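You operate a simulated robot arm through the tools that you are given. There is no shell and no other tool. Be economical: measure what you need, move in short steps, check, and stop when the job is done.

Carry out the task below with a simulated robot arm. There is one attempt and no reset: what you move stays moved.

## Task
Run in the white and green valve modules on the cylinder line till both show DONE.
Fine: both together, no spare hour; stand them back in their places; the other modules stay unrun. Set down upright: white valve module, what you pick out.

Only the result counts: the job must be done as asked and must still hold three seconds after the hand-in. Knocking over, shifting, dropping, spilling or breaking anything else fails it.

## Robot
A 7-joint arm with a two-finger parallel gripper, fixed in place. Base frame: the origin is at the foot of the arm, x ahead of it, y to its left, z up; the work surface is at about z = 780. Units: mm, degrees, N and s.
With the tool pointing down near the work surface it reaches from about 220 to 680 mm from the base axis. Its first joint turns from -66.0 to 66.0 degrees. Payload 2.4 kg.
The TCP is the grasp point between the finger pads, 30 mm short of the fingertips. In the tool frame z runs along the fingers and y along their closing line. The gripper opens to 94 mm. The fingers are 28 mm wide and 10 mm thick; the gripper's body (50 by 96 mm) begins 55 mm behind the TCP.
Orientation is that of the tool frame in the base frame, as [roll, pitch, yaw] about the fixed x, y, z axes, in that order (R = Rz(yaw) Ry(pitch) Rx(roll)). With the fingers straight down and closing along the base's y, the tool's x points along the base's -x, its y along +y and its z along -z.

## Interface
- The arm moves only by the tool send_rows. Its argument "commands" is a list of rows, each a list of 7 numbers: the opening in per cent of the stroke, from 0 (shut) to 100 (fully open), then the shift along the tool's x, y, z in units of 40 mm (1.0 is 40 mm), then the turn, a rotation vector about the tool's x, y, z in units of 4 degrees (1.0 is 4 degrees). In form: [[gripper, x, y, z, rx, ry, rz], ...]. A call has 1 to 20 rows; each row shifts and turns the commanded pose from where the row before left it, along the tool's axes as they then stand. A call with a number of a shift or a turn outside -1 to 1 is refused whole. Rows are played at 5 a second. More than 50 mm and 8.6 degrees between two rows, or a gripper value outside its range, and nothing of the call is played. A pose out of reach is approached as far as the arm can. The call stops where the force on the tool passes 90 N (or 10 N more than at its start, if that is more) or the arm is blocked; 0.2 s more then pass. Each finger travels about 153 mm/s and halts on what it meets, pressing with about 41 N; the grip force reading is that of the motor and also rises with nothing between the fingers. The clock runs only during rows and for 0.2 s after the last one: add rows that do not move to give the fingers time. It gives the time, the measured TCP pose, the force on the tool (base axes), the opening and the grip force at its end, in the units of the frame above (readings bear some noise), with the torque about the TCP (base axes, N m) and any sound that the robot's microphone picked up, and new pictures: "pictures" is both (left out), scene, wrist or none.
- Cameras (640 x 400 px; columns grow to the right, rows downward): "scene" is fixed at [43.6, 485.5, 1430.2]; the picture's right is [-0.65, -0.76, 0.00], its down [-0.53, 0.45, -0.72] and it looks along [0.54, -0.47, -0.70] (base axes); focal length 325 px, centre (320, 200). "wrist" rides on the gripper at [76, 14, -103] in the tool frame; the picture's right is [-0.18, 0.98, 0.00], its down [-0.75, -0.14, -0.64] and it looks along [-0.63, -0.12, 0.77] (tool axes); focal length 243 px, centre (320, 200).
- probe_pixels(camera, pixels): there is no depth. For up to 12 entries [column, row, z] of the newest picture of that camera ("zoom" is the newest enlarged one), the place [x, y] in the base frame at which the ray of that pixel passes the height z, good to about 3 mm. It takes no simulated time.
- zoom(camera, box): a new picture of the part [left, top, right, bottom] of that camera's present view, enlarged. It takes no simulated time.
- job_done(): hands the job in; it is judged then, once.

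Go step by step. Measure first, check grasps and placings, and put right what went wrong. The budget is 80 turns and 200 pictures, counting those below and the enlarged ones. Unless the task says otherwise, let go and move clear before handing in, and close with one line.

The tools are called as a command line: name --pt "numbers of a row" for each row, then --argument value for the rest, lists and objects as JSON in quotes. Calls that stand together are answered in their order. send_rows: Moves the arm, as the interface text tells. Its arguments: {"type":"object","properties":{"commands":{"type":"array"},"pictures":{"type":"string","enum":["both","scene","wrist","none"]}},"required":["commands"]} The other tools are called the same way: probe_pixels (camera, pixels) gives the place at which the rays of pixels pass given heights; zoom (camera, box) takes an enlarged picture of a part of a camera's view; job_done () hands the job in.

At the start:

```text
time_s: 0.0
ee_pos: [376.7, -7.8, 1080.4]
tool_rot: [-180.0, 0.0, 180.0]
contact_force: [0.7, 0.9, 0.3]
wrist_torque: [-0.01, -0.04, 0.02]
opening: 93.9
gripper_force: 0.0
```

scene: 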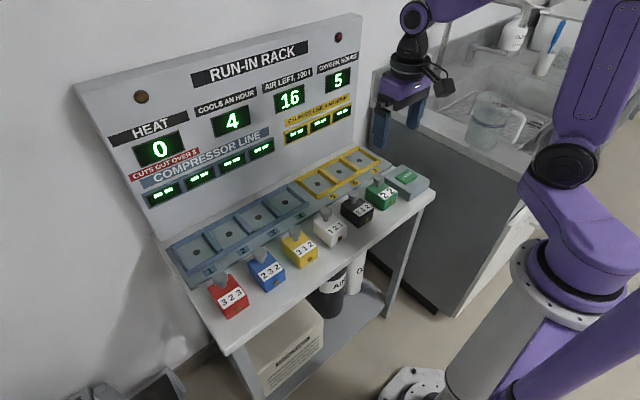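
wrist: 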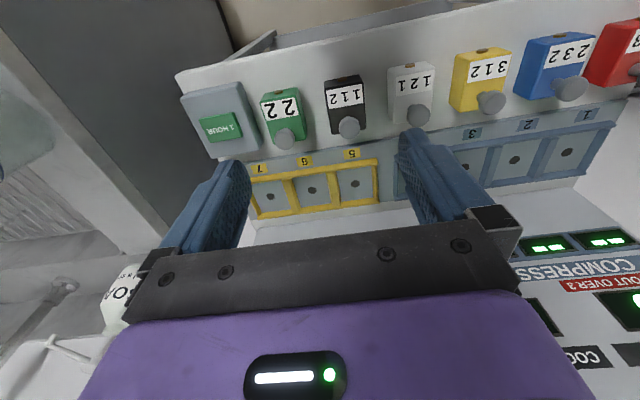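

The rack shows HEAT 0, COOLS AN HOUR 4, AIR LEFT 16, OXYGEN HOURS 5, with the module tags readable only partly. I'll zoom in to read everything.

zoom --camera "scene" --box '[100, 30, 380, 205]'

zoom --camera "scene" --box '[160, 140, 440, 315]'

zoom --camera "wrist" --box '[170, 20, 640, 220]'

zoom --camera "scene" --box '[240, 260, 380, 390]'

zoom --camera "scene" --box '[270, 60, 370, 150]'

```text
2.29 times, centred on (240, 118) of scene
```

zoom: 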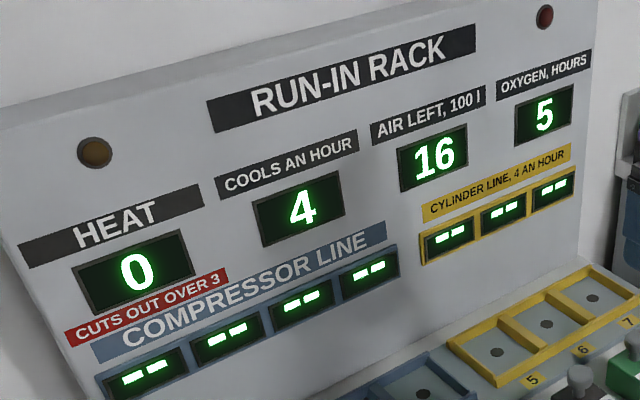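

```text
2.29 times, centred on (300, 228) of scene
```

zoom: 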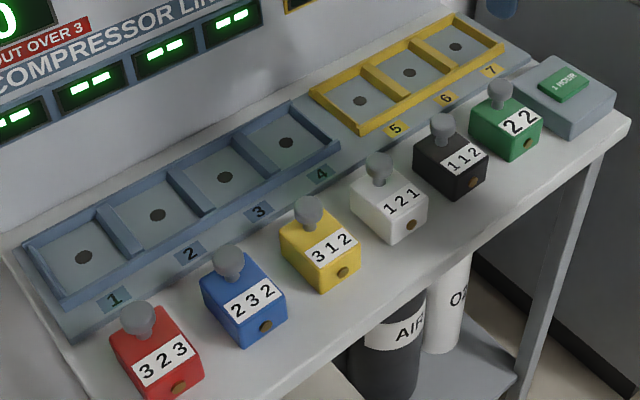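

```text
1.36 times, centred on (405, 120) of wrist
```

zoom: 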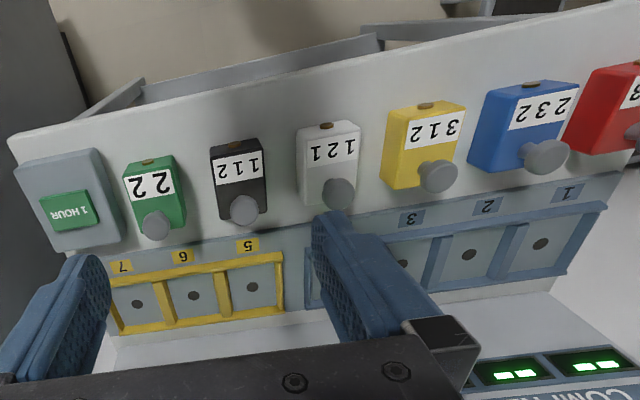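

```text
3.08 times, centred on (310, 325) of scene
```

zoom: 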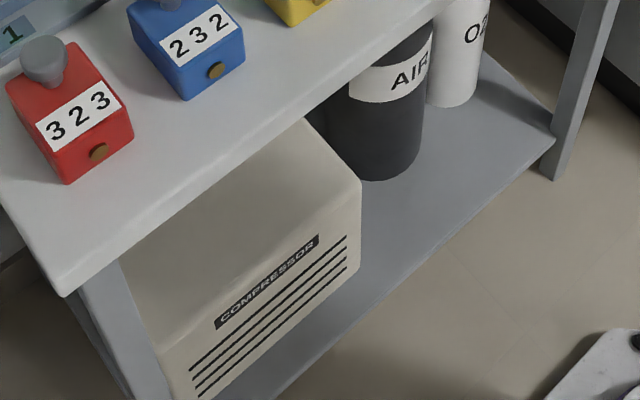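

```text
4.44 times, centred on (320, 105) of scene
```

zoom: 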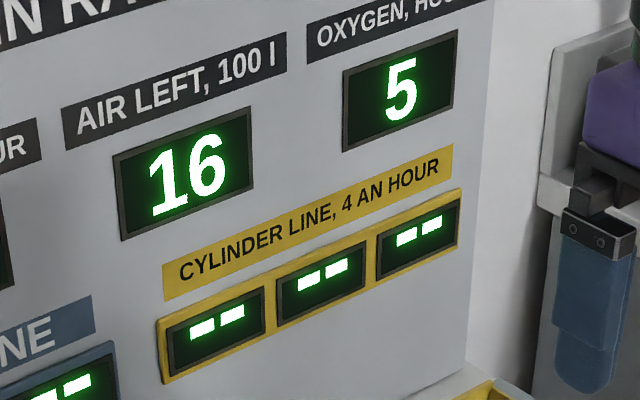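

White carries tag "1 2 1" and green "2 2". The cylinder line is yellow bays 5–7 and the 1 HOUR button is at the right end of the bench. Next I'll measure the modules, bays and button.

probe_pixels --camera "wrist" --pixels '[[419, 115, 840], [349, 127, 840], [284, 139, 840], [491, 102, 840], [570, 88, 840], [358, 184, 785], [312, 190, 785], [271, 198, 785], [221, 127, 800], [391, 68, 780], [432, 66, 780]]'

probe_pixels --camera "scene" --pixels '[[326, 212, 840], [353, 196, 840], [379, 180, 840], [317, 184, 785], [339, 172, 785], [360, 160, 785], [407, 175, 800], [332, 247, 780], [315, 233, 780], [347, 235, 780], [385, 209, 780]]'

zoom --camera "scene" --box '[290, 140, 440, 250]'

zoom --camera "wrist" --box '[180, 40, 450, 220]'

```text
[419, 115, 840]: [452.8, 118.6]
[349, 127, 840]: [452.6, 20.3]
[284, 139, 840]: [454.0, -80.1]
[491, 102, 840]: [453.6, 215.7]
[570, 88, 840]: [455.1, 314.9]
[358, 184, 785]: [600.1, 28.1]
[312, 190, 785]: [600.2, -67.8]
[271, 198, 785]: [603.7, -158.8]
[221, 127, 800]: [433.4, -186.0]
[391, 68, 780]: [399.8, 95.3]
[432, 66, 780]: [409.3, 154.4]
```

```text
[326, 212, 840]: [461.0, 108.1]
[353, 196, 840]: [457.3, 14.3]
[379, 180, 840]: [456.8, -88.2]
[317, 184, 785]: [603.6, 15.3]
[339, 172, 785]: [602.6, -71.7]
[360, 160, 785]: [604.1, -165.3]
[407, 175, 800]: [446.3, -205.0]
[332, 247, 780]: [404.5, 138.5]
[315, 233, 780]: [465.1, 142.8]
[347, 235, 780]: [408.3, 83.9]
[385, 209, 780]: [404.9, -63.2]
```

```text
3.64 times, centred on (365, 195) of scene
```

zoom: 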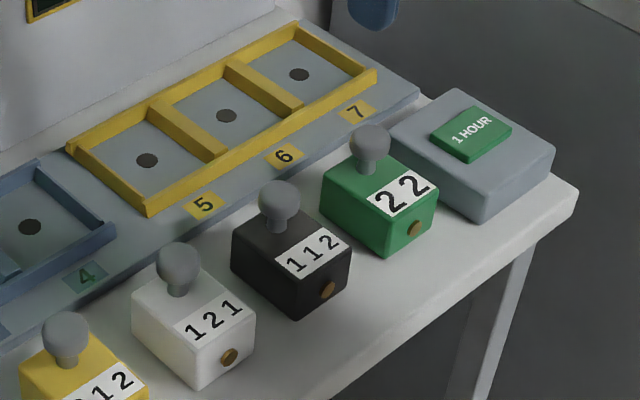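

```text
2.22 times, centred on (315, 130) of wrist
```

zoom: 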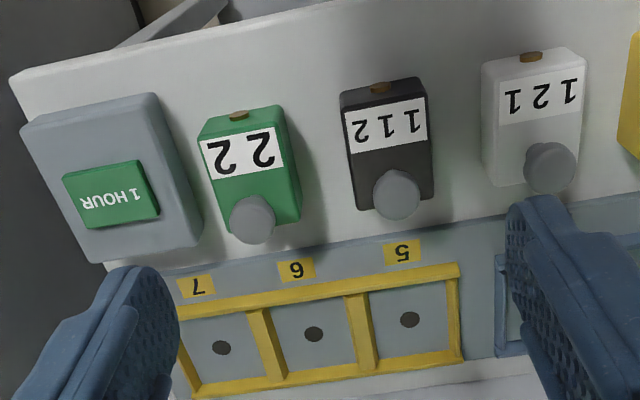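

The row runs along base y: white's knob is near y 115, green's near y -77, and the bays are near x 600. I'll enlarge the two modules to find their edges.

zoom --camera "scene" --box '[305, 195, 369, 250]'

zoom --camera "wrist" --box '[370, 50, 450, 140]'

```text
7.27 times, centred on (337, 222) of scene
```

zoom: 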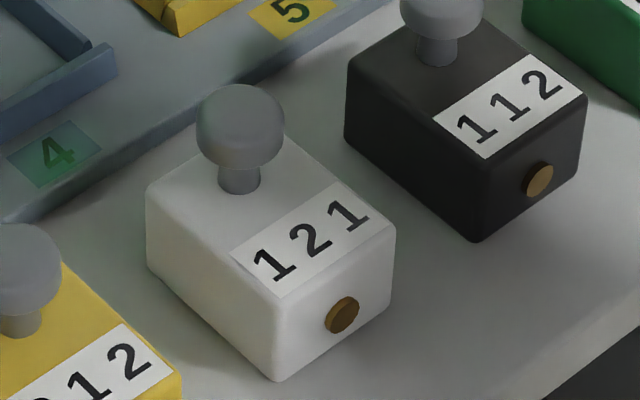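

```text
4.44 times, centred on (410, 95) of wrist
```

zoom: 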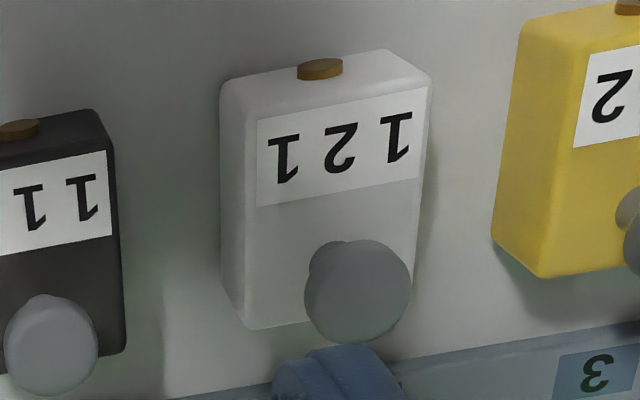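

The white box's label lies on its top front, with the knob on the top rear. I'll probe the box corners at several heights.

probe_pixels --camera "scene" --pixels '[[331.2, 247, 780], [313.3, 231.5, 780], [346.9, 236.4, 780], [313.6, 220.6, 820], [331.5, 236, 820], [347.6, 225.6, 820], [331.9, 212.9, 820], [331.5, 236, 825], [329.8, 220.5, 820], [329.8, 210, 850]]'

probe_pixels --camera "zoom" --pixels '[[228, 80, 780], [390, 50, 780], [430, 85, 820], [250, 328, 820], [240, 120, 820], [357, 290, 850], [325, 245, 820], [250, 328, 825], [430, 85, 825]]'

```text
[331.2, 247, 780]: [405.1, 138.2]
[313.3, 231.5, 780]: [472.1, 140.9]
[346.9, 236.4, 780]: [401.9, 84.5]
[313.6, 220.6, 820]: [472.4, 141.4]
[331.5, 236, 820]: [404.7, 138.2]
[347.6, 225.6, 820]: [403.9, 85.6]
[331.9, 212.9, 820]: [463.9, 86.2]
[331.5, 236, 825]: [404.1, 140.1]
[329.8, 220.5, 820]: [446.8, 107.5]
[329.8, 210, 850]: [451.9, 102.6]
```

```text
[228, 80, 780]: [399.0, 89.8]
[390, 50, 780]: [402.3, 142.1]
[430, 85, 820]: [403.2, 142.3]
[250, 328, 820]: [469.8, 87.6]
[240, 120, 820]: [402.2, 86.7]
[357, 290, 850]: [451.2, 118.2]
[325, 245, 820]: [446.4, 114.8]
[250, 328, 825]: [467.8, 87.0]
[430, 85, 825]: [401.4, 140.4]
```

White is about x 403–470, y 86–141, and stands 40 mm high from z 780. Now I'll measure the bay frames, green and the button.

zoom --camera "scene" --box '[300, 140, 400, 205]'

zoom --camera "scene" --box '[360, 155, 450, 215]'

zoom --camera "wrist" --box '[180, 70, 310, 165]'

zoom --camera "wrist" --box '[245, 140, 405, 225]'

```text
6.15 times, centred on (350, 172) of scene
```

zoom: 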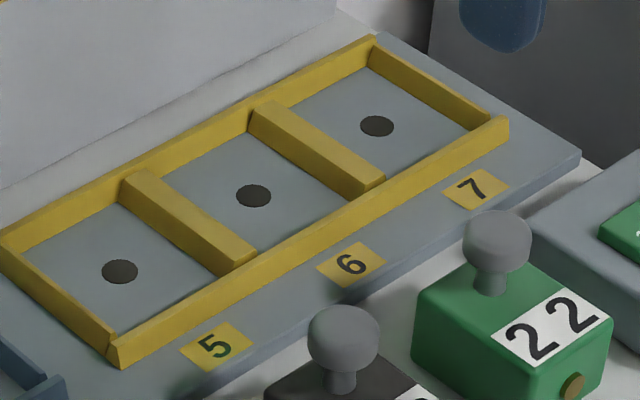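

```text
6.67 times, centred on (405, 185) of scene
```

zoom: 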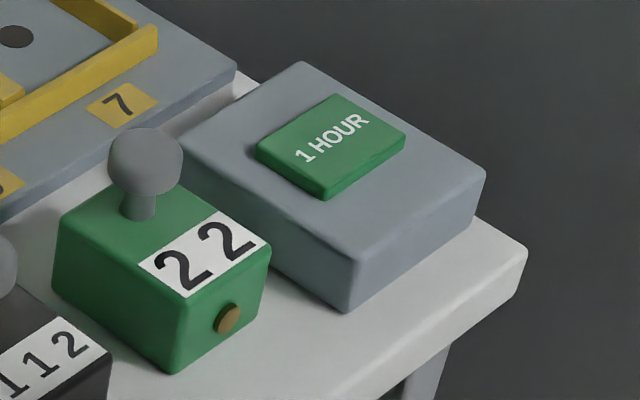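

```text
4.21 times, centred on (245, 118) of wrist
```

zoom: 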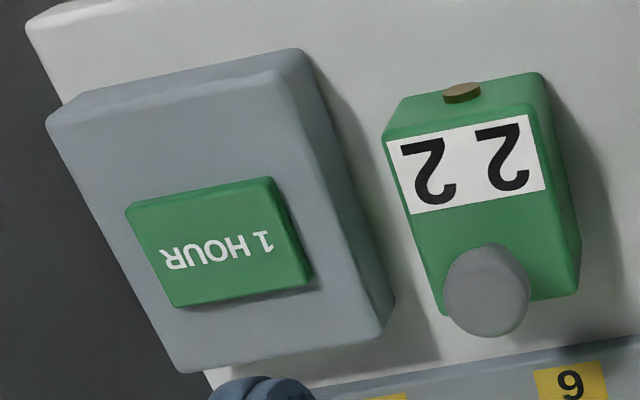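

```text
4.00 times, centred on (325, 182) of wrist
```

zoom: 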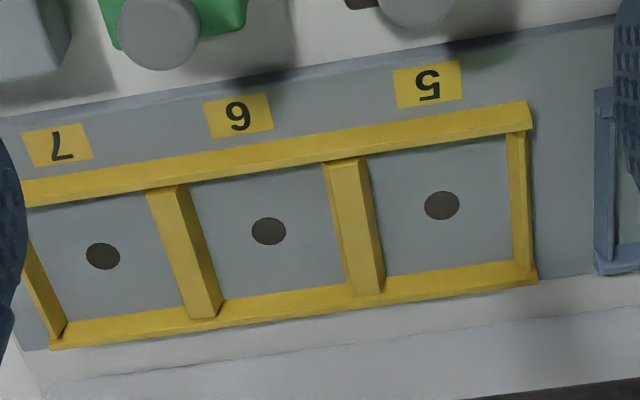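

The bay holes and the button are clear now. I'll triangulate their heights from both cameras.

probe_pixels --camera "wrist" --pixels '[[355.5, 183.7, 785], [312.2, 190.2, 785], [270.8, 196.5, 785], [355.5, 183.7, 800], [312.2, 190.2, 800], [223, 127, 810], [223, 127, 825]]'

probe_pixels --camera "scene" --pixels '[[317.5, 184, 785], [339.1, 171.6, 785], [359.3, 160.4, 785], [317.5, 184, 800], [339.1, 171.6, 800], [406.5, 176.3, 810], [406.5, 176.3, 825]]'

probe_pixels --camera "zoom" --pixels '[[370, 152, 790], [508, 135, 790], [388, 275, 790], [512, 258, 790], [196, 185, 790], [328, 165, 790], [220, 298, 790], [345, 282, 790], [530, 105, 805], [536, 275, 805]]'

```text
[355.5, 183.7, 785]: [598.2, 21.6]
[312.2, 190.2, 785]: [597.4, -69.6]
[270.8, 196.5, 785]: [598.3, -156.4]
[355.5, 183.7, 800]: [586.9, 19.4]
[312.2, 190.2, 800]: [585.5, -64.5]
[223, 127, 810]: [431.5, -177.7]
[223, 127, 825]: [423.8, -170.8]
```

```text
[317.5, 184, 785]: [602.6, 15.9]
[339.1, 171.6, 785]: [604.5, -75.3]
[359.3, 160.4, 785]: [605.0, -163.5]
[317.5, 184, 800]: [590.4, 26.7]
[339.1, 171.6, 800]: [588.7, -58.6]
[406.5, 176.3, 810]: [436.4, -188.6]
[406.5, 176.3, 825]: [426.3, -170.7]
```

```text
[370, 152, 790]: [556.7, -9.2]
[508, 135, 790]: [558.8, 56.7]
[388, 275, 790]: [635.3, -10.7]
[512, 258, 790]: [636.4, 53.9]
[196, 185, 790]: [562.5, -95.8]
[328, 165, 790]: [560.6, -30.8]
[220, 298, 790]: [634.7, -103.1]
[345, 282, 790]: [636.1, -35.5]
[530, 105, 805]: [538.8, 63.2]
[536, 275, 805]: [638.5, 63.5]
```

Plate is at z ≈ 792, hole centres are near (594, 20), (593, -67) and (593, -155), and the button is near (425, -172, 823). Moving above white now, with the opening at 80 %.

send_rows --pt "80 -0.377 0.758 0 0 0 0" --pt "80 -0.377 0.758 0 0 0 0" --pt "80 -0.377 0.758 0 0 0 0" --pt "80 -0.377 0.758 0 0 0 0" --pt "80 0 0 1 0 0 0" --pt "80 0 0 1 0 0 0" --pt "80 0 0 1 0 0 0" --pt "80 0 0 1 0 0 0" --pt "80 0 0 0.5 0 0 0" --pt "80 0 0 0 0 0 0"

```text
time_s: 2.2
ee_pos: [436.1, 113.9, 899.5]
tool_rot: [180.0, -0.1, 180.0]
contact_force: [0.3, 0.0, -1.0]
wrist_torque: [0.01, 0.0, 0.0]
opening: 75.4
gripper_force: 0.0
```

scene: 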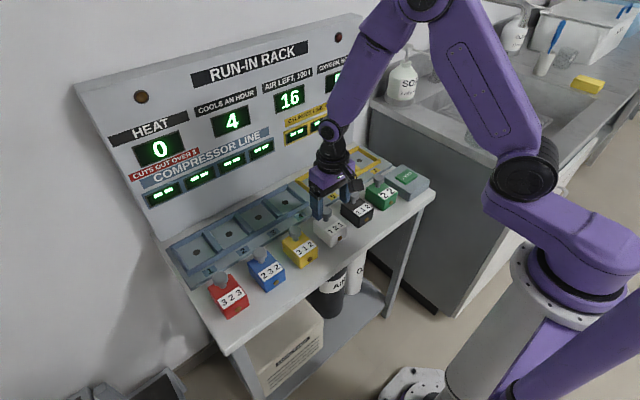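
wrist: 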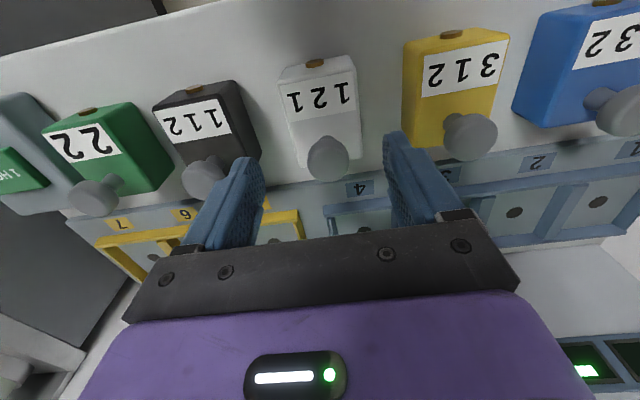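

The fingers straddle white, with its knob at (328,157). I'll recheck the box corners from this closer view before descending.

zoom --camera "wrist" --box '[250, 40, 410, 190]'

```text
2.67 times, centred on (330, 115) of wrist
```

zoom: 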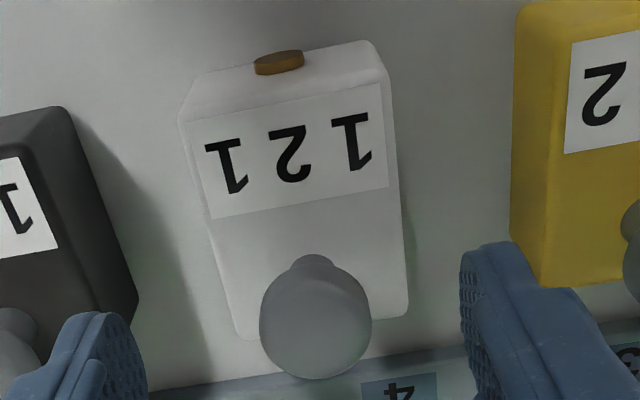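

probe_pixels --camera "zoom" --pixels '[[182, 118, 821], [386, 75, 821], [240, 335, 821], [408, 310, 821], [202, 75, 780], [366, 42, 780], [315, 320, 850]]'

```text
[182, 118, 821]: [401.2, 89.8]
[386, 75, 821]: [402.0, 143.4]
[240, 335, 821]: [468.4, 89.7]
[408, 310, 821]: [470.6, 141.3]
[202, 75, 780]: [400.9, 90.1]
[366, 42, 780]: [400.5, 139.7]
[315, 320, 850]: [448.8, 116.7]
```

The box centre is about (436, 115), so I'll shift y by 1.5, descend to z 829 and grip.

send_rows --pt "80 0 0.035 0.6 0 0 0" --pt "80 0 0 0.6 0 0 0" --pt "80 0 0 0.55 0 0 0" --pt "80 0 0 0 0 0 0" --pt "50 0 0 0 0 0 0" --pt "50 0 0 0 0 0 0" --pt "50 0 0 0 0 0 0"

```text
time_s: 3.8
ee_pos: [438.6, 113.9, 832.9]
tool_rot: [-180.0, 0.1, 179.8]
contact_force: [-0.3, 0.4, -0.2]
wrist_torque: [-0.02, -0.03, 0.02]
opening: 55.5
gripper_force: 40.7
```

scene: 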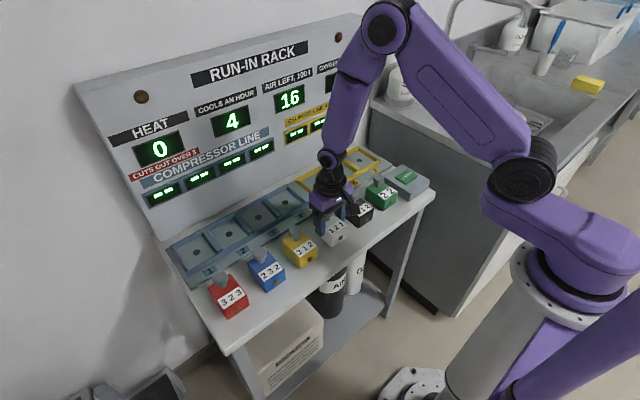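
wrist: 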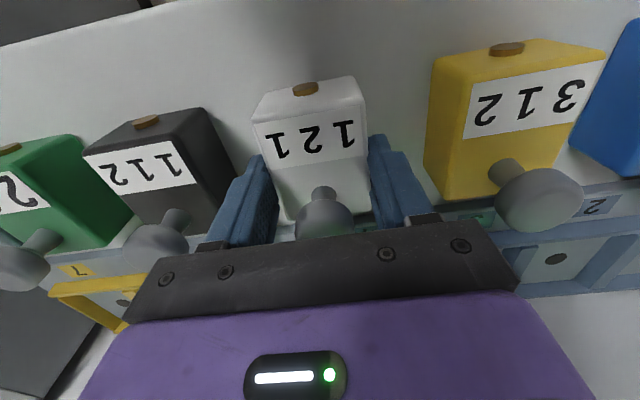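

White is gripped at 55.5 mm with 40.7 N. I'll lift it 100 mm, carry it over bay 5 and stop above to look.

send_rows --pt "50 0 0 -0.5 0 0 0" --pt "50 0 0 -1 0 0 0" --pt "50 0 0 -1 0 0 0" --pt "50 -0.8 -0.468 0 0 0 0" --pt "50 -0.8 -0.468 0 0 0 0" --pt "50 -0.8 -0.468 0 0 0 0" --pt "50 -0.8 -0.468 0 0 0 0" --pt "50 -0.8 -0.468 0 0 0 0" --pt "50 0 0 0.8 0 0 0" --pt "50 0 0 0.6 0 0 0" --pt "50 0 0 0 0 0 0"

zoom --camera "wrist" --box '[200, 60, 440, 240]'

zoom --camera "scene" --box '[270, 130, 400, 220]'

```text
time_s: 6.2
ee_pos: [597.9, 20.9, 876.2]
tool_rot: [179.9, 0.0, -180.0]
contact_force: [0.2, 0.5, -3.6]
wrist_torque: [0.01, -0.01, 0.01]
opening: 55.7
gripper_force: 41.6
```

scene: 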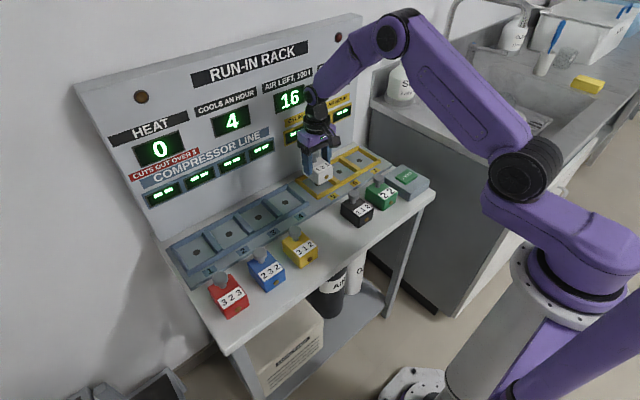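
wrist: 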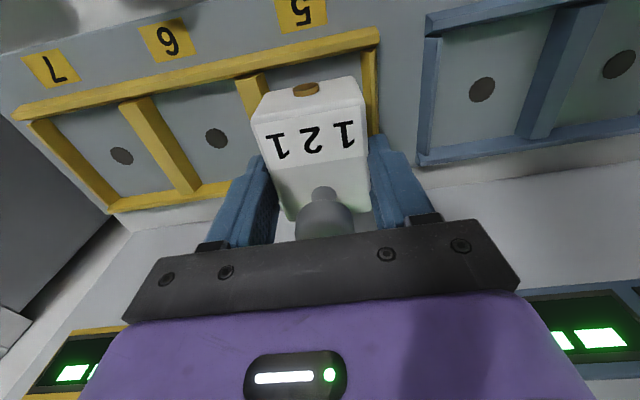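

```text
2.22 times, centred on (320, 150) of wrist
```

zoom: 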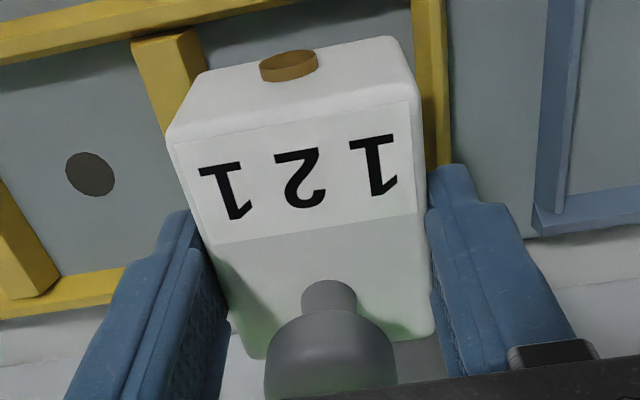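

```text
4.44 times, centred on (335, 175) of scene
```

zoom: 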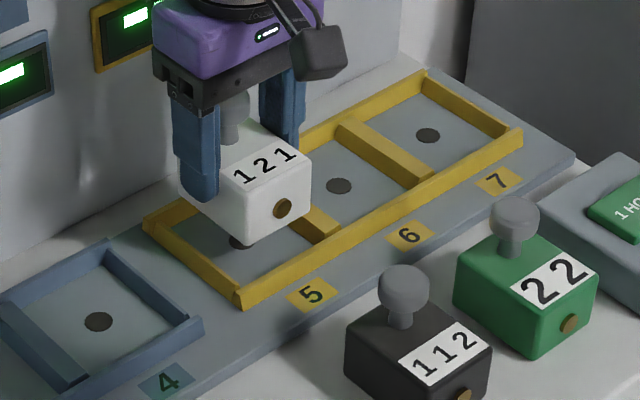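

White hangs level over bay 5. I'll check the bay's position from this view using the neighbouring holes and walls.

probe_pixels --camera "wrist" --pixels '[[216.5, 139, 792], [122, 156, 792], [482, 90, 792], [265, 68, 792], [360, 50, 792], [377, 30, 803], [377, 134, 803], [20, 108, 803], [108, 212, 803]]'

probe_pixels --camera "zoom" --pixels '[[239, 305, 803], [427, 165, 803], [145, 218, 803], [240, 242, 792]]'

```text
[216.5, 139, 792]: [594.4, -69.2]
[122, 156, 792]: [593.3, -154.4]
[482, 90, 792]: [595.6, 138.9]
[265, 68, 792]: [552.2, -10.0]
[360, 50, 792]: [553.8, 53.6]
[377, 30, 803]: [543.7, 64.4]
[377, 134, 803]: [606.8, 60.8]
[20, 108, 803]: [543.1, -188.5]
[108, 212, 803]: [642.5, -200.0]
```

```text
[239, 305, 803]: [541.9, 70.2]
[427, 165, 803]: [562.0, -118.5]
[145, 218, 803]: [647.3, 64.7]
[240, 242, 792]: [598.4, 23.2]
```

Bay 5's centre is about (594.5, 21). I'll lower white in small steps while watching the force.

send_rows --pt "50 0.03 0 0.35 0 0 0" --pt "50 0 0 0.25 0 0 0" --pt "50 0 0 0.1 0 0 0" --pt "50 0 0 0 0 0 0"

zoom --camera "scene" --box '[270, 130, 400, 220]'

```text
time_s: 7.2
ee_pos: [597.8, 21.0, 845.9]
tool_rot: [180.0, 0.0, -180.0]
contact_force: [0.3, 0.4, -2.2]
wrist_torque: [0.04, 0.01, -0.02]
opening: 55.4
gripper_force: 41.1
```

scene: 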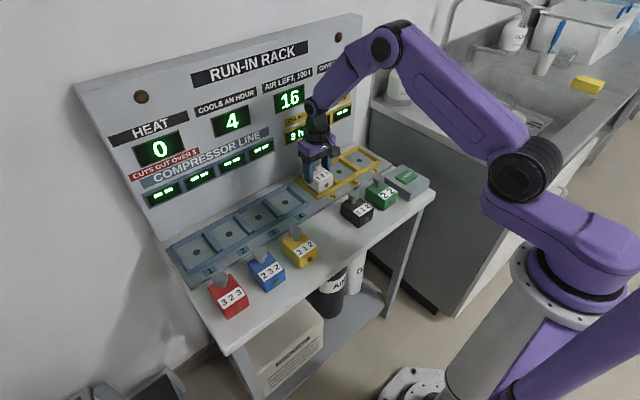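
wrist: 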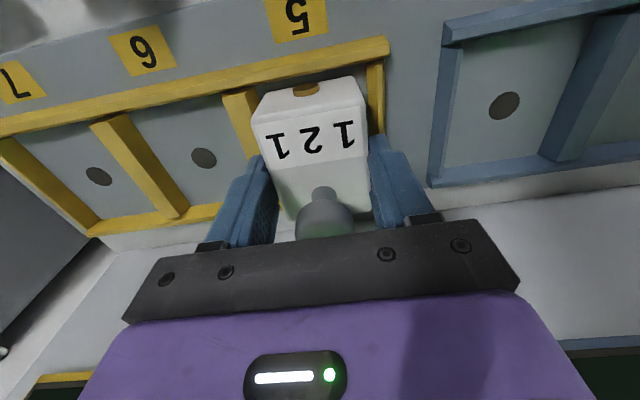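

```text
4.44 times, centred on (335, 175) of scene
```

zoom: 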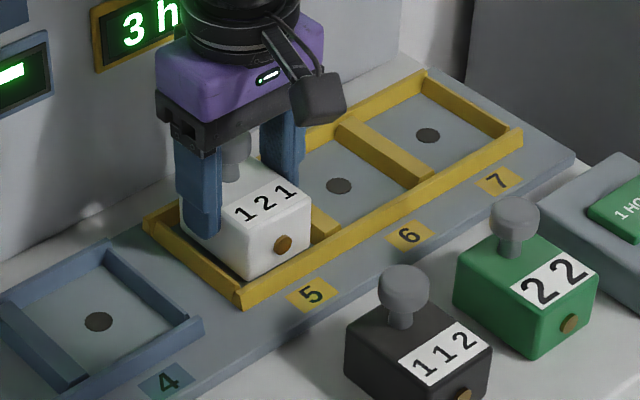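

The display over bay 5 now reads "3 h" and the module is a few mm above the plate. I'll lower gently until contact.

send_rows --pt "50 0 0 0.06 0 0 0" --pt "50 0 0 0 0 0 0" --pictures "none"

```text
time_s: 7.8
ee_pos: [598.1, 20.0, 844.2]
tool_rot: [179.9, 0.1, 179.9]
contact_force: [-2.4, 1.2, 4.9]
wrist_torque: [-0.08, -0.13, -0.01]
opening: 55.5
gripper_force: 41.0
```

Force has risen to +5 N, so the module is resting on the plate. I'll release slightly and rise clear.

send_rows --pt "75 0 0 0 0 0 0" --pt "75 0 0 0 0 0 0" --pt "75 0 0 -0.5 0 0 0" --pt "75 0 0 -1 0 0 0" --pt "75 0 0 -1 0 0 0" --pt "75 0 0 0 0 0 0"

zoom --camera "scene" --box '[270, 90, 400, 220]'

```text
time_s: 9.2
ee_pos: [595.8, 21.7, 943.1]
tool_rot: [180.0, 0.0, -180.0]
contact_force: [-0.4, 0.2, 0.2]
wrist_torque: [-0.02, 0.0, 0.03]
opening: 70.5
gripper_force: 0.0
```

scene: 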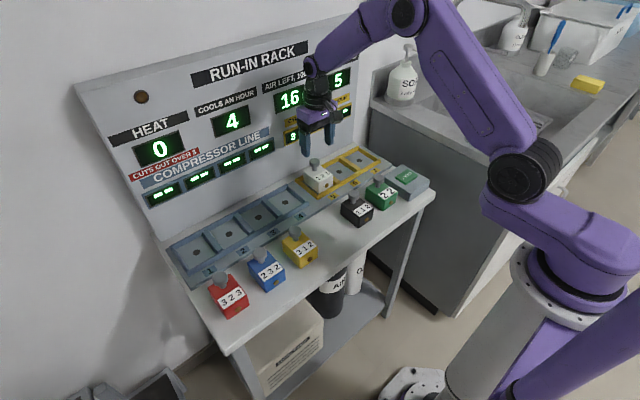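
wrist: 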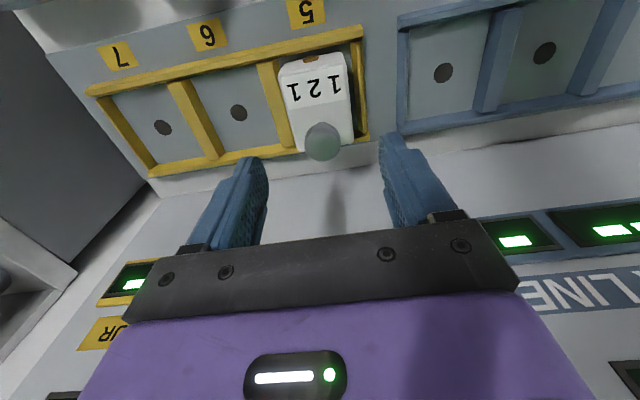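

```text
3.08 times, centred on (335, 155) of scene
```

zoom: 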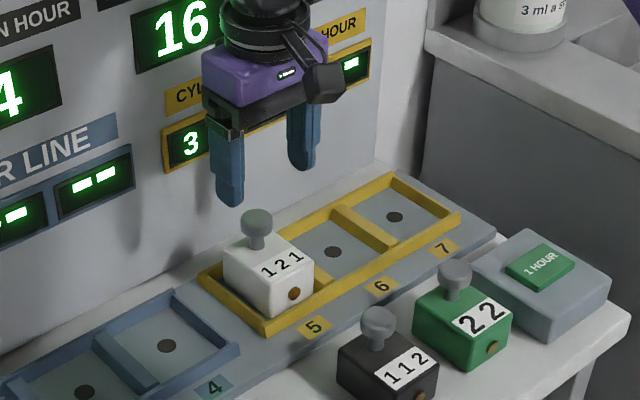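

White sits flat in bay 5. Now moving above green, near (436, -79).

send_rows --pt "80 0.8 -0.5 0 0 0 0" --pt "80 0.8 -0.5 0 0 0 0" --pt "80 0.8 -0.5 0 0 0 0" --pt "80 0.8 -0.5 0 0 0 0" --pt "80 0.8 -0.5 0 0 0 0" --pt "80 0 0 0.55 0 0 0" --pt "80 0 0 0.55 0 0 0" --pt "80 0 0 0 0 0 0" --pictures "wrist"

zoom --camera "wrist" --box '[250, 40, 410, 190]'

```text
time_s: 11.0
ee_pos: [436.3, -76.3, 901.4]
tool_rot: [-180.0, 0.0, 179.9]
contact_force: [0.5, 0.3, 0.2]
wrist_torque: [-0.03, -0.01, 0.03]
opening: 75.1
gripper_force: 0.0
```

wrist: 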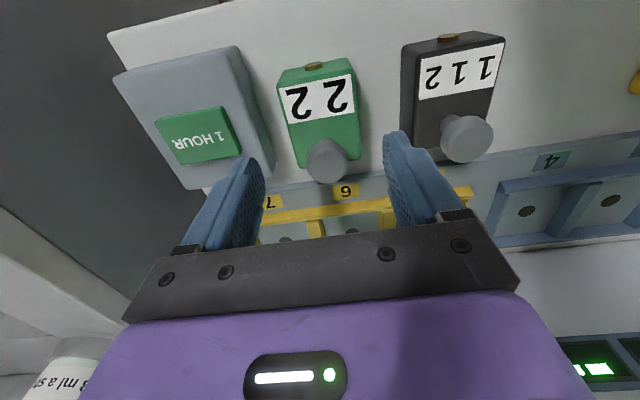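

```text
2.67 times, centred on (330, 115) of wrist
```

zoom: 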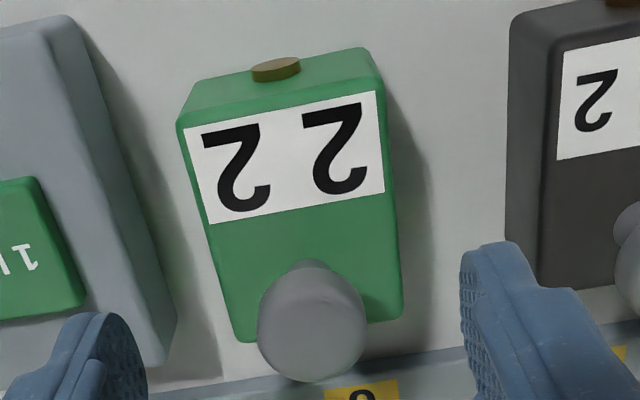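

Green is nearly centred. I'll check its corners and the gap to the button box at (175,330).

probe_pixels --camera "zoom" --pixels '[[178, 125, 821], [383, 82, 821], [238, 340, 821], [403, 315, 821], [175, 330, 800], [165, 365, 780], [70, 20, 815], [175, 330, 815]]'

probe_pixels --camera "wrist" --pixels '[[200, 136, 822], [155, 120, 822], [240, 155, 822], [205, 166, 822], [218, 107, 822]]'

```text
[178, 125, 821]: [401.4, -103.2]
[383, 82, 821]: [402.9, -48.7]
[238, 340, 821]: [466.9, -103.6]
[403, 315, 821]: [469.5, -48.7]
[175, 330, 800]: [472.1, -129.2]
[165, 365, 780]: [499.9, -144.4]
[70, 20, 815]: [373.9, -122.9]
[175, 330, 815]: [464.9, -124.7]
```

```text
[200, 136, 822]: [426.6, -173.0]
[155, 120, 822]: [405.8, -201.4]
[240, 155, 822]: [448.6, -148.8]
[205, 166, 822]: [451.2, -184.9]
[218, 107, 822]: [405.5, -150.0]
```

Green is centred at about (436, -76), with the button box edge near y -127. I'll narrow the opening to 66 mm, descend and grip.

send_rows --pt "70 0 0 0 0 0 0" --pt "70 0 0 0.6 0 0 0" --pt "70 0 0 0.6 0 0 0" --pt "70 0 0 0.55 0 0 0" --pt "70 0 0 0 0 0 0" --pt "50 0 0 0 0 0 0" --pt "50 0 0 0 0 0 0" --pt "50 0 0 0 0 0 0"

```text
time_s: 12.8
ee_pos: [433.4, -77.0, 829.6]
tool_rot: [180.0, -0.1, 179.9]
contact_force: [-0.8, -0.4, 0.1]
wrist_torque: [-0.03, -0.01, -0.02]
opening: 55.5
gripper_force: 40.5
```

scene: 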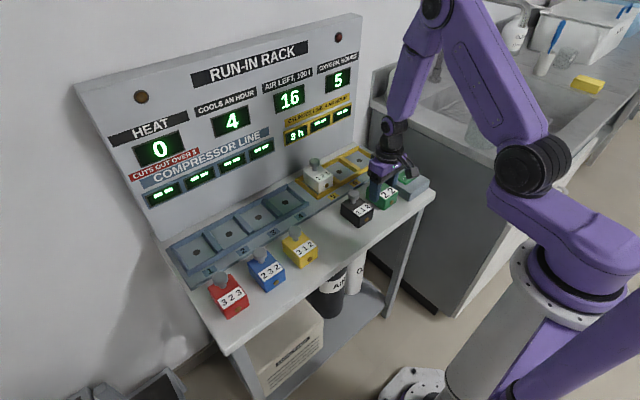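
wrist: 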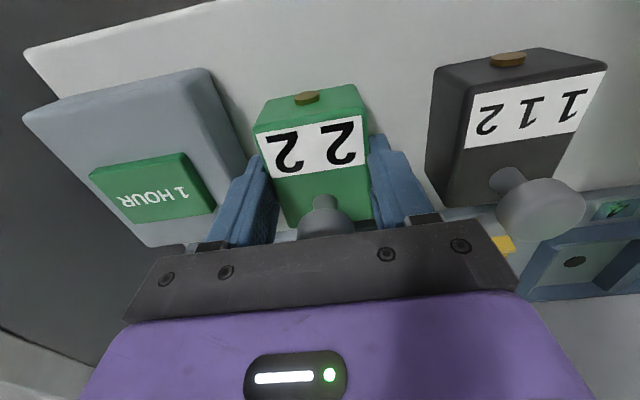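

Green is gripped at 55.5 mm. I'll lift it, carry it over bay 7 and stop above it.

send_rows --pt "50 0 0 -0.5 0 0 0" --pt "50 0 0 -1 0 0 0" --pt "50 0 0 -1 0 0 0" --pt "50 -0.792 -0.386 0 0 0 0" --pt "50 -0.792 -0.386 0 0 0 0" --pt "50 -0.792 -0.386 0 0 0 0" --pt "50 -0.792 -0.386 0 0 0 0" --pt "50 -0.792 -0.386 0 0 0 0" --pt "50 0 0 0.8 0 0 0" --pt "50 0 0 0.6 0 0 0" --pt "50 0 0 0 0 0 0"

zoom --camera "wrist" --box '[200, 40, 440, 190]'

zoom --camera "scene" --box '[290, 110, 420, 200]'

```text
time_s: 15.2
ee_pos: [594.3, -156.8, 873.7]
tool_rot: [-180.0, 0.1, -180.0]
contact_force: [-0.8, 0.4, -3.3]
wrist_torque: [-0.03, 0.05, -0.01]
opening: 55.4
gripper_force: 41.0
```

scene: 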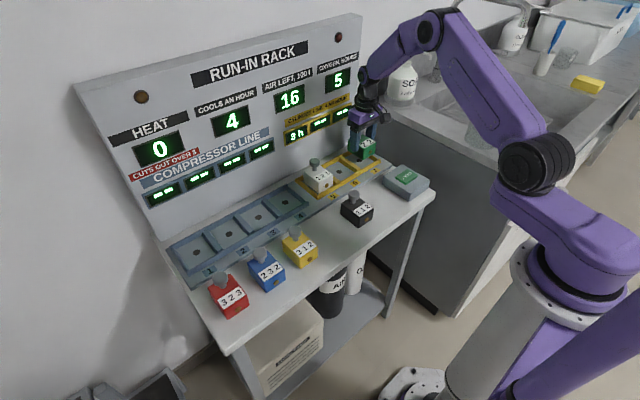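
wrist: 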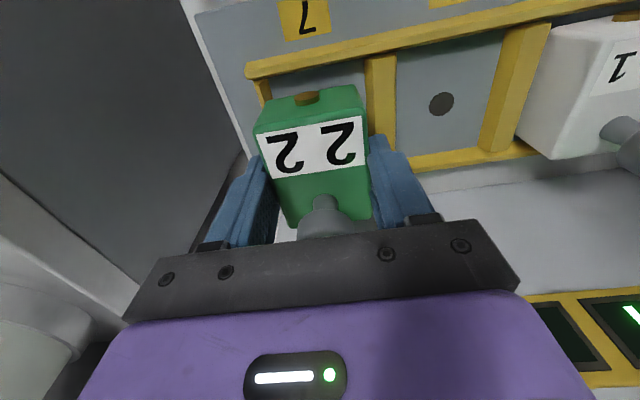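

```text
2.67 times, centred on (320, 115) of wrist
```

zoom: 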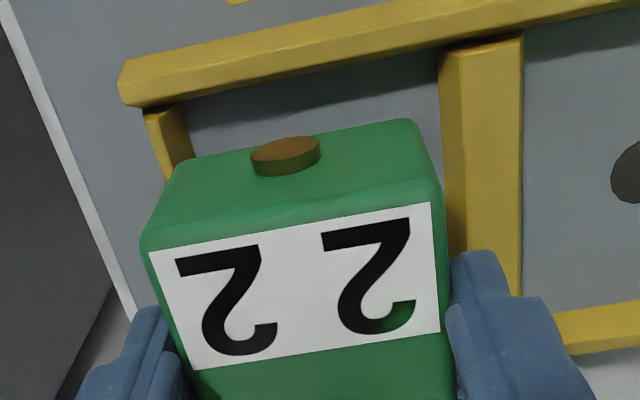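

```text
4.44 times, centred on (355, 155) of scene
```

zoom: 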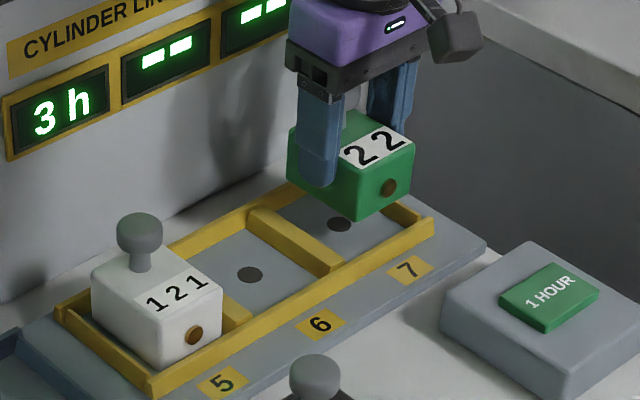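

Green hangs over bay 7. I'll check the walls against the module before lowering.

probe_pixels --camera "wrist" --pixels '[[441, 103.5, 792], [265, 75.5, 803], [273, 100, 803], [367, 70, 803], [395, 55, 803], [366, 60, 803]]'

probe_pixels --camera "zoom" --pixels '[[338, 224, 792], [249, 275, 792], [433, 218, 803], [342, 262, 803], [313, 272, 803]]'

```text
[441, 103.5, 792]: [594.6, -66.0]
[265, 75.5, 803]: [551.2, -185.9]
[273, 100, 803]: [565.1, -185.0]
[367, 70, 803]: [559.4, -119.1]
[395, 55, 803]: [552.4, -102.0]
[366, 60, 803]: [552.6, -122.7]
```

```text
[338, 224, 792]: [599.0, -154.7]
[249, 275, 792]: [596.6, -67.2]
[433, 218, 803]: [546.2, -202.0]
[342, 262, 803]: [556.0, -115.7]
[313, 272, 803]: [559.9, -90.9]
```

Inner walls are at y ≈ -185 and -120, so the centre is -153. I'll shift +1 mm and lower green in small steps.

send_rows --pt "50 0 0.035 0.35 0 0 0" --pt "50 0 0 0.25 0 0 0" --pt "50 0 0 0.1 0 0 0" --pt "50 0 0 0.04 0 0 0" --pt "50 0 0 0 0 0 0"

zoom --camera "scene" --box '[290, 110, 420, 200]'

```text
time_s: 16.4
ee_pos: [596.2, -155.4, 842.4]
tool_rot: [-180.0, 0.1, 179.9]
contact_force: [-0.2, -0.6, -2.9]
wrist_torque: [0.03, -0.01, 0.0]
opening: 55.5
gripper_force: 40.8
```

scene: 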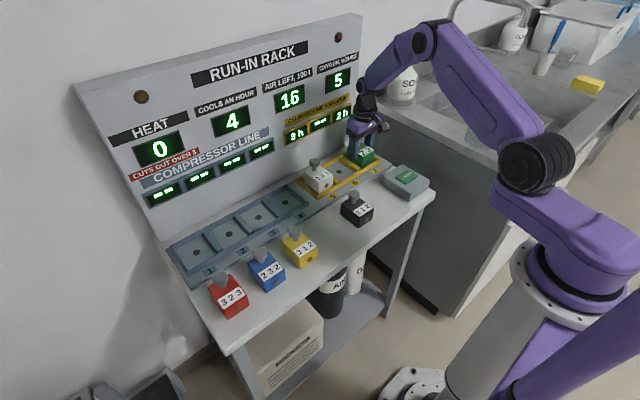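
wrist: 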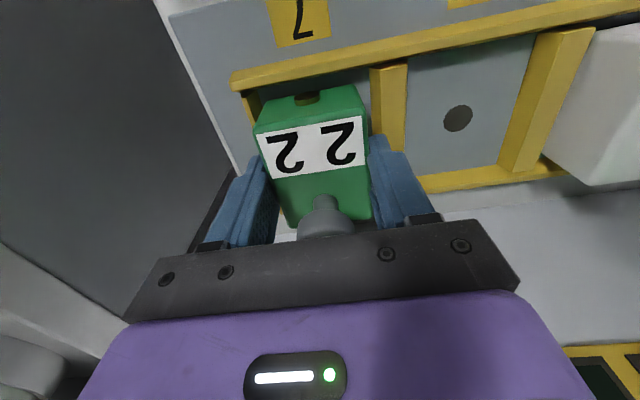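

```text
4.44 times, centred on (355, 155) of scene
```

zoom: 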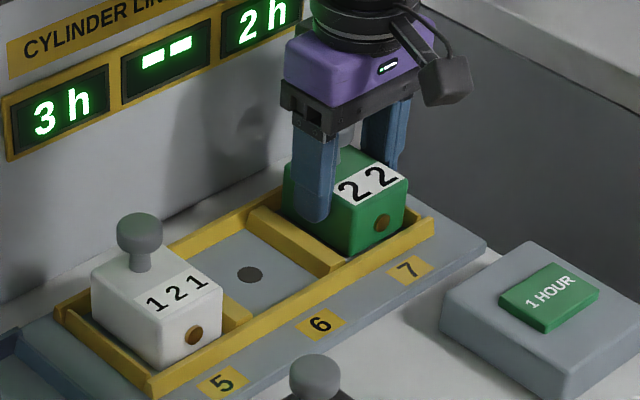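

Display 7 reads "2 h" but there is no contact yet. A few more 1 mm steps should bring it down.

send_rows --pt "50 0 0 0.03 0 0 0" --pt "50 0 0 0 0 0 0" --pictures "none"

```text
time_s: 17.0
ee_pos: [594.4, -155.1, 842.8]
tool_rot: [-180.0, 0.0, -180.0]
contact_force: [0.0, -0.9, -2.9]
wrist_torque: [-0.01, 0.0, 0.01]
opening: 55.5
gripper_force: 40.9
```

send_rows --pt "50 0 0 0.04 0 0 0" --pt "50 0 0 0 0 0 0" --pictures "none"

```text
time_s: 17.6
ee_pos: [594.2, -155.4, 842.4]
tool_rot: [-180.0, 0.1, -179.9]
contact_force: [-1.5, 0.8, 5.6]
wrist_torque: [-0.06, 0.09, 0.02]
opening: 55.4
gripper_force: 41.3
```

Contact is now felt, so I'll release and rise.

send_rows --pt "75 0 0 0 0 0 0" --pt "75 0 0 0 0 0 0" --pt "75 0 0 -0.5 0 0 0" --pt "75 0 0 -1 0 0 0" --pt "75 0 0 -1 0 0 0" --pt "75 0 0 0 0 0 0"

zoom --camera "scene" --box '[270, 60, 440, 200]'

```text
time_s: 19.0
ee_pos: [595.1, -155.2, 943.0]
tool_rot: [180.0, 0.0, 180.0]
contact_force: [0.3, 0.0, -0.2]
wrist_torque: [-0.01, -0.04, -0.02]
opening: 70.4
gripper_force: 0.1
```

scene: 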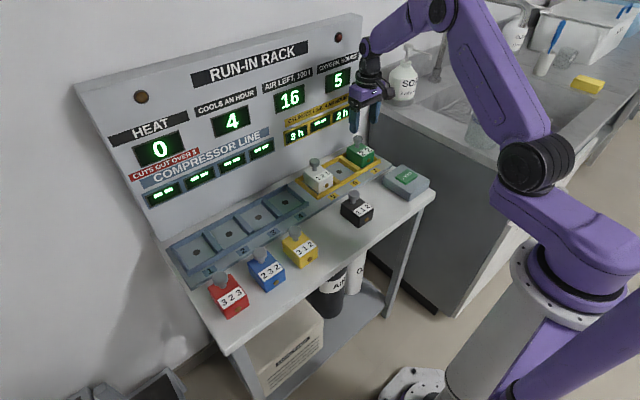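
wrist: 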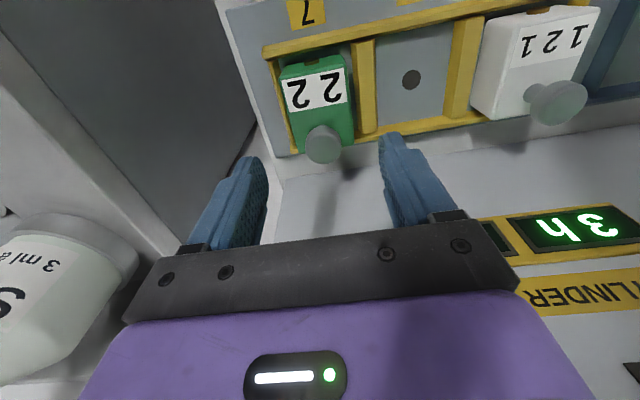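

```text
2.86 times, centred on (355, 130) of scene
```

zoom: 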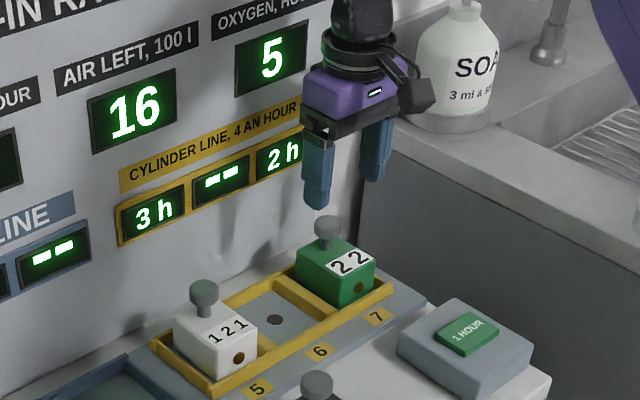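

Both are seated, showing 3 h and 2 h. I'll close the gripper and move above the button at about (427, -174).

send_rows --pt "0 0.84 -0.095 0 0 0 0" --pt "0 0.84 -0.095 0 0 0 0" --pt "0 0.84 -0.095 0 0 0 0" --pt "0 0.84 -0.095 0 0 0 0" --pt "0 0.84 -0.095 0 0 0 0" --pt "0 0 0 0.65 0 0 0" --pt "0 0 0 0.65 0 0 0" --pt "0 0 0 0 0 0 0"

zoom --camera "scene" --box '[340, 110, 460, 220]'

```text
time_s: 20.8
ee_pos: [428.5, -175.4, 891.1]
tool_rot: [180.0, 0.1, 179.9]
contact_force: [-0.3, 0.3, -0.2]
wrist_torque: [0.0, -0.01, 0.01]
opening: 0.0
gripper_force: 33.2
```

scene: 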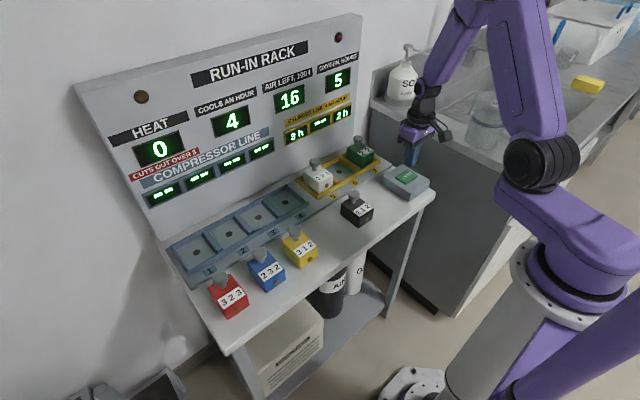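
wrist: 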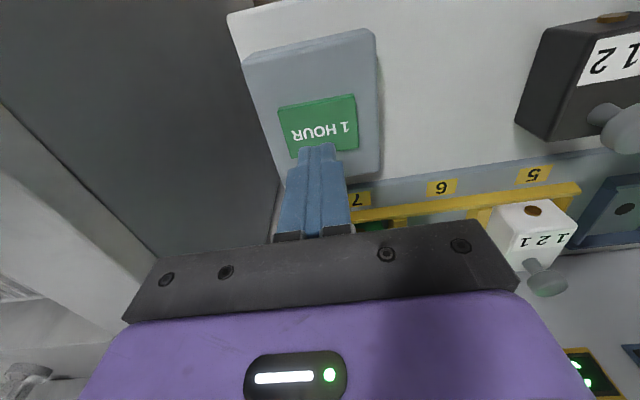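

```text
3.64 times, centred on (400, 165) of scene
```

zoom: 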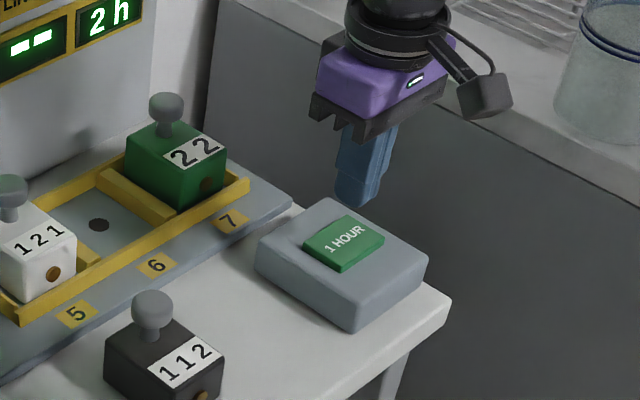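

The closed fingers are over the button, which sits at (319,127). I'll check its centre.

probe_pixels --camera "wrist" --pixels '[[278, 107, 822], [355, 94, 822], [358, 149, 822], [291, 158, 822]]'

```text
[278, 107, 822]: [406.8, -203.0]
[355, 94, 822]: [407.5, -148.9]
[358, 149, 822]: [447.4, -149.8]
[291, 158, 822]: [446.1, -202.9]
```

The button centre is (427, -176) and the fingertips are about 38 mm above it. I'll descend close, then press in small steps.

send_rows --pt "0 0 -0.02 0.45 0 0 0" --pt "0 0 0 0.45 0 0 0" --pt "0 0 0 0 0 0 0" --pictures "none"

```text
time_s: 21.6
ee_pos: [427.2, -174.4, 855.1]
tool_rot: [-180.0, 0.0, -180.0]
contact_force: [-0.2, 0.7, 0.6]
wrist_torque: [0.01, -0.01, -0.03]
opening: 0.5
gripper_force: 33.1
```

send_rows --pt "0 0 0 0.05 0 0 0" --pt "0 0 0 0.05 0 0 0" --pictures "scene"

```text
time_s: 22.2
ee_pos: [425.9, -174.6, 849.9]
tool_rot: [180.0, 0.1, -180.0]
contact_force: [0.0, 2.0, 1.4]
wrist_torque: [0.03, -0.01, 0.01]
opening: 0.0
gripper_force: 33.3
heard: click
```

scene: 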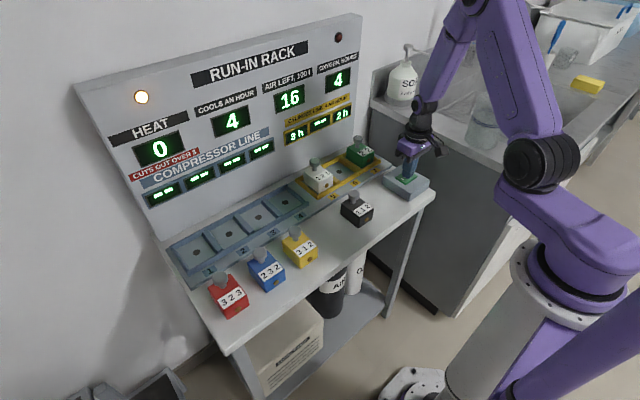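

There was a click, the lamp at (141,97) lit and oxygen dropped to 4. I'll raise off the button and let the hour play.

send_rows --pt "0 0 0 -0.3 0 0 0" --pt "0 0 0 0 0 0 0" --pt "0 0 0 0 0 0 0" --pt "0 0 0 0 0 0 0" --pt "0 0 0 0 0 0 0" --pictures "none"

zoom --camera "scene" --box '[80, 20, 370, 205]'

```text
time_s: 23.4
ee_pos: [426.8, -172.7, 861.3]
tool_rot: [180.0, 0.0, -180.0]
contact_force: [0.1, 0.2, 0.1]
wrist_torque: [0.0, -0.03, -0.01]
opening: 0.0
gripper_force: 32.3
```

```text
2.16 times, centred on (225, 112) of scene
```

zoom: 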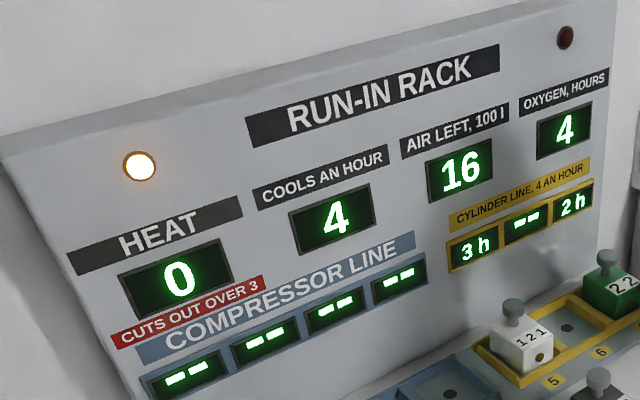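

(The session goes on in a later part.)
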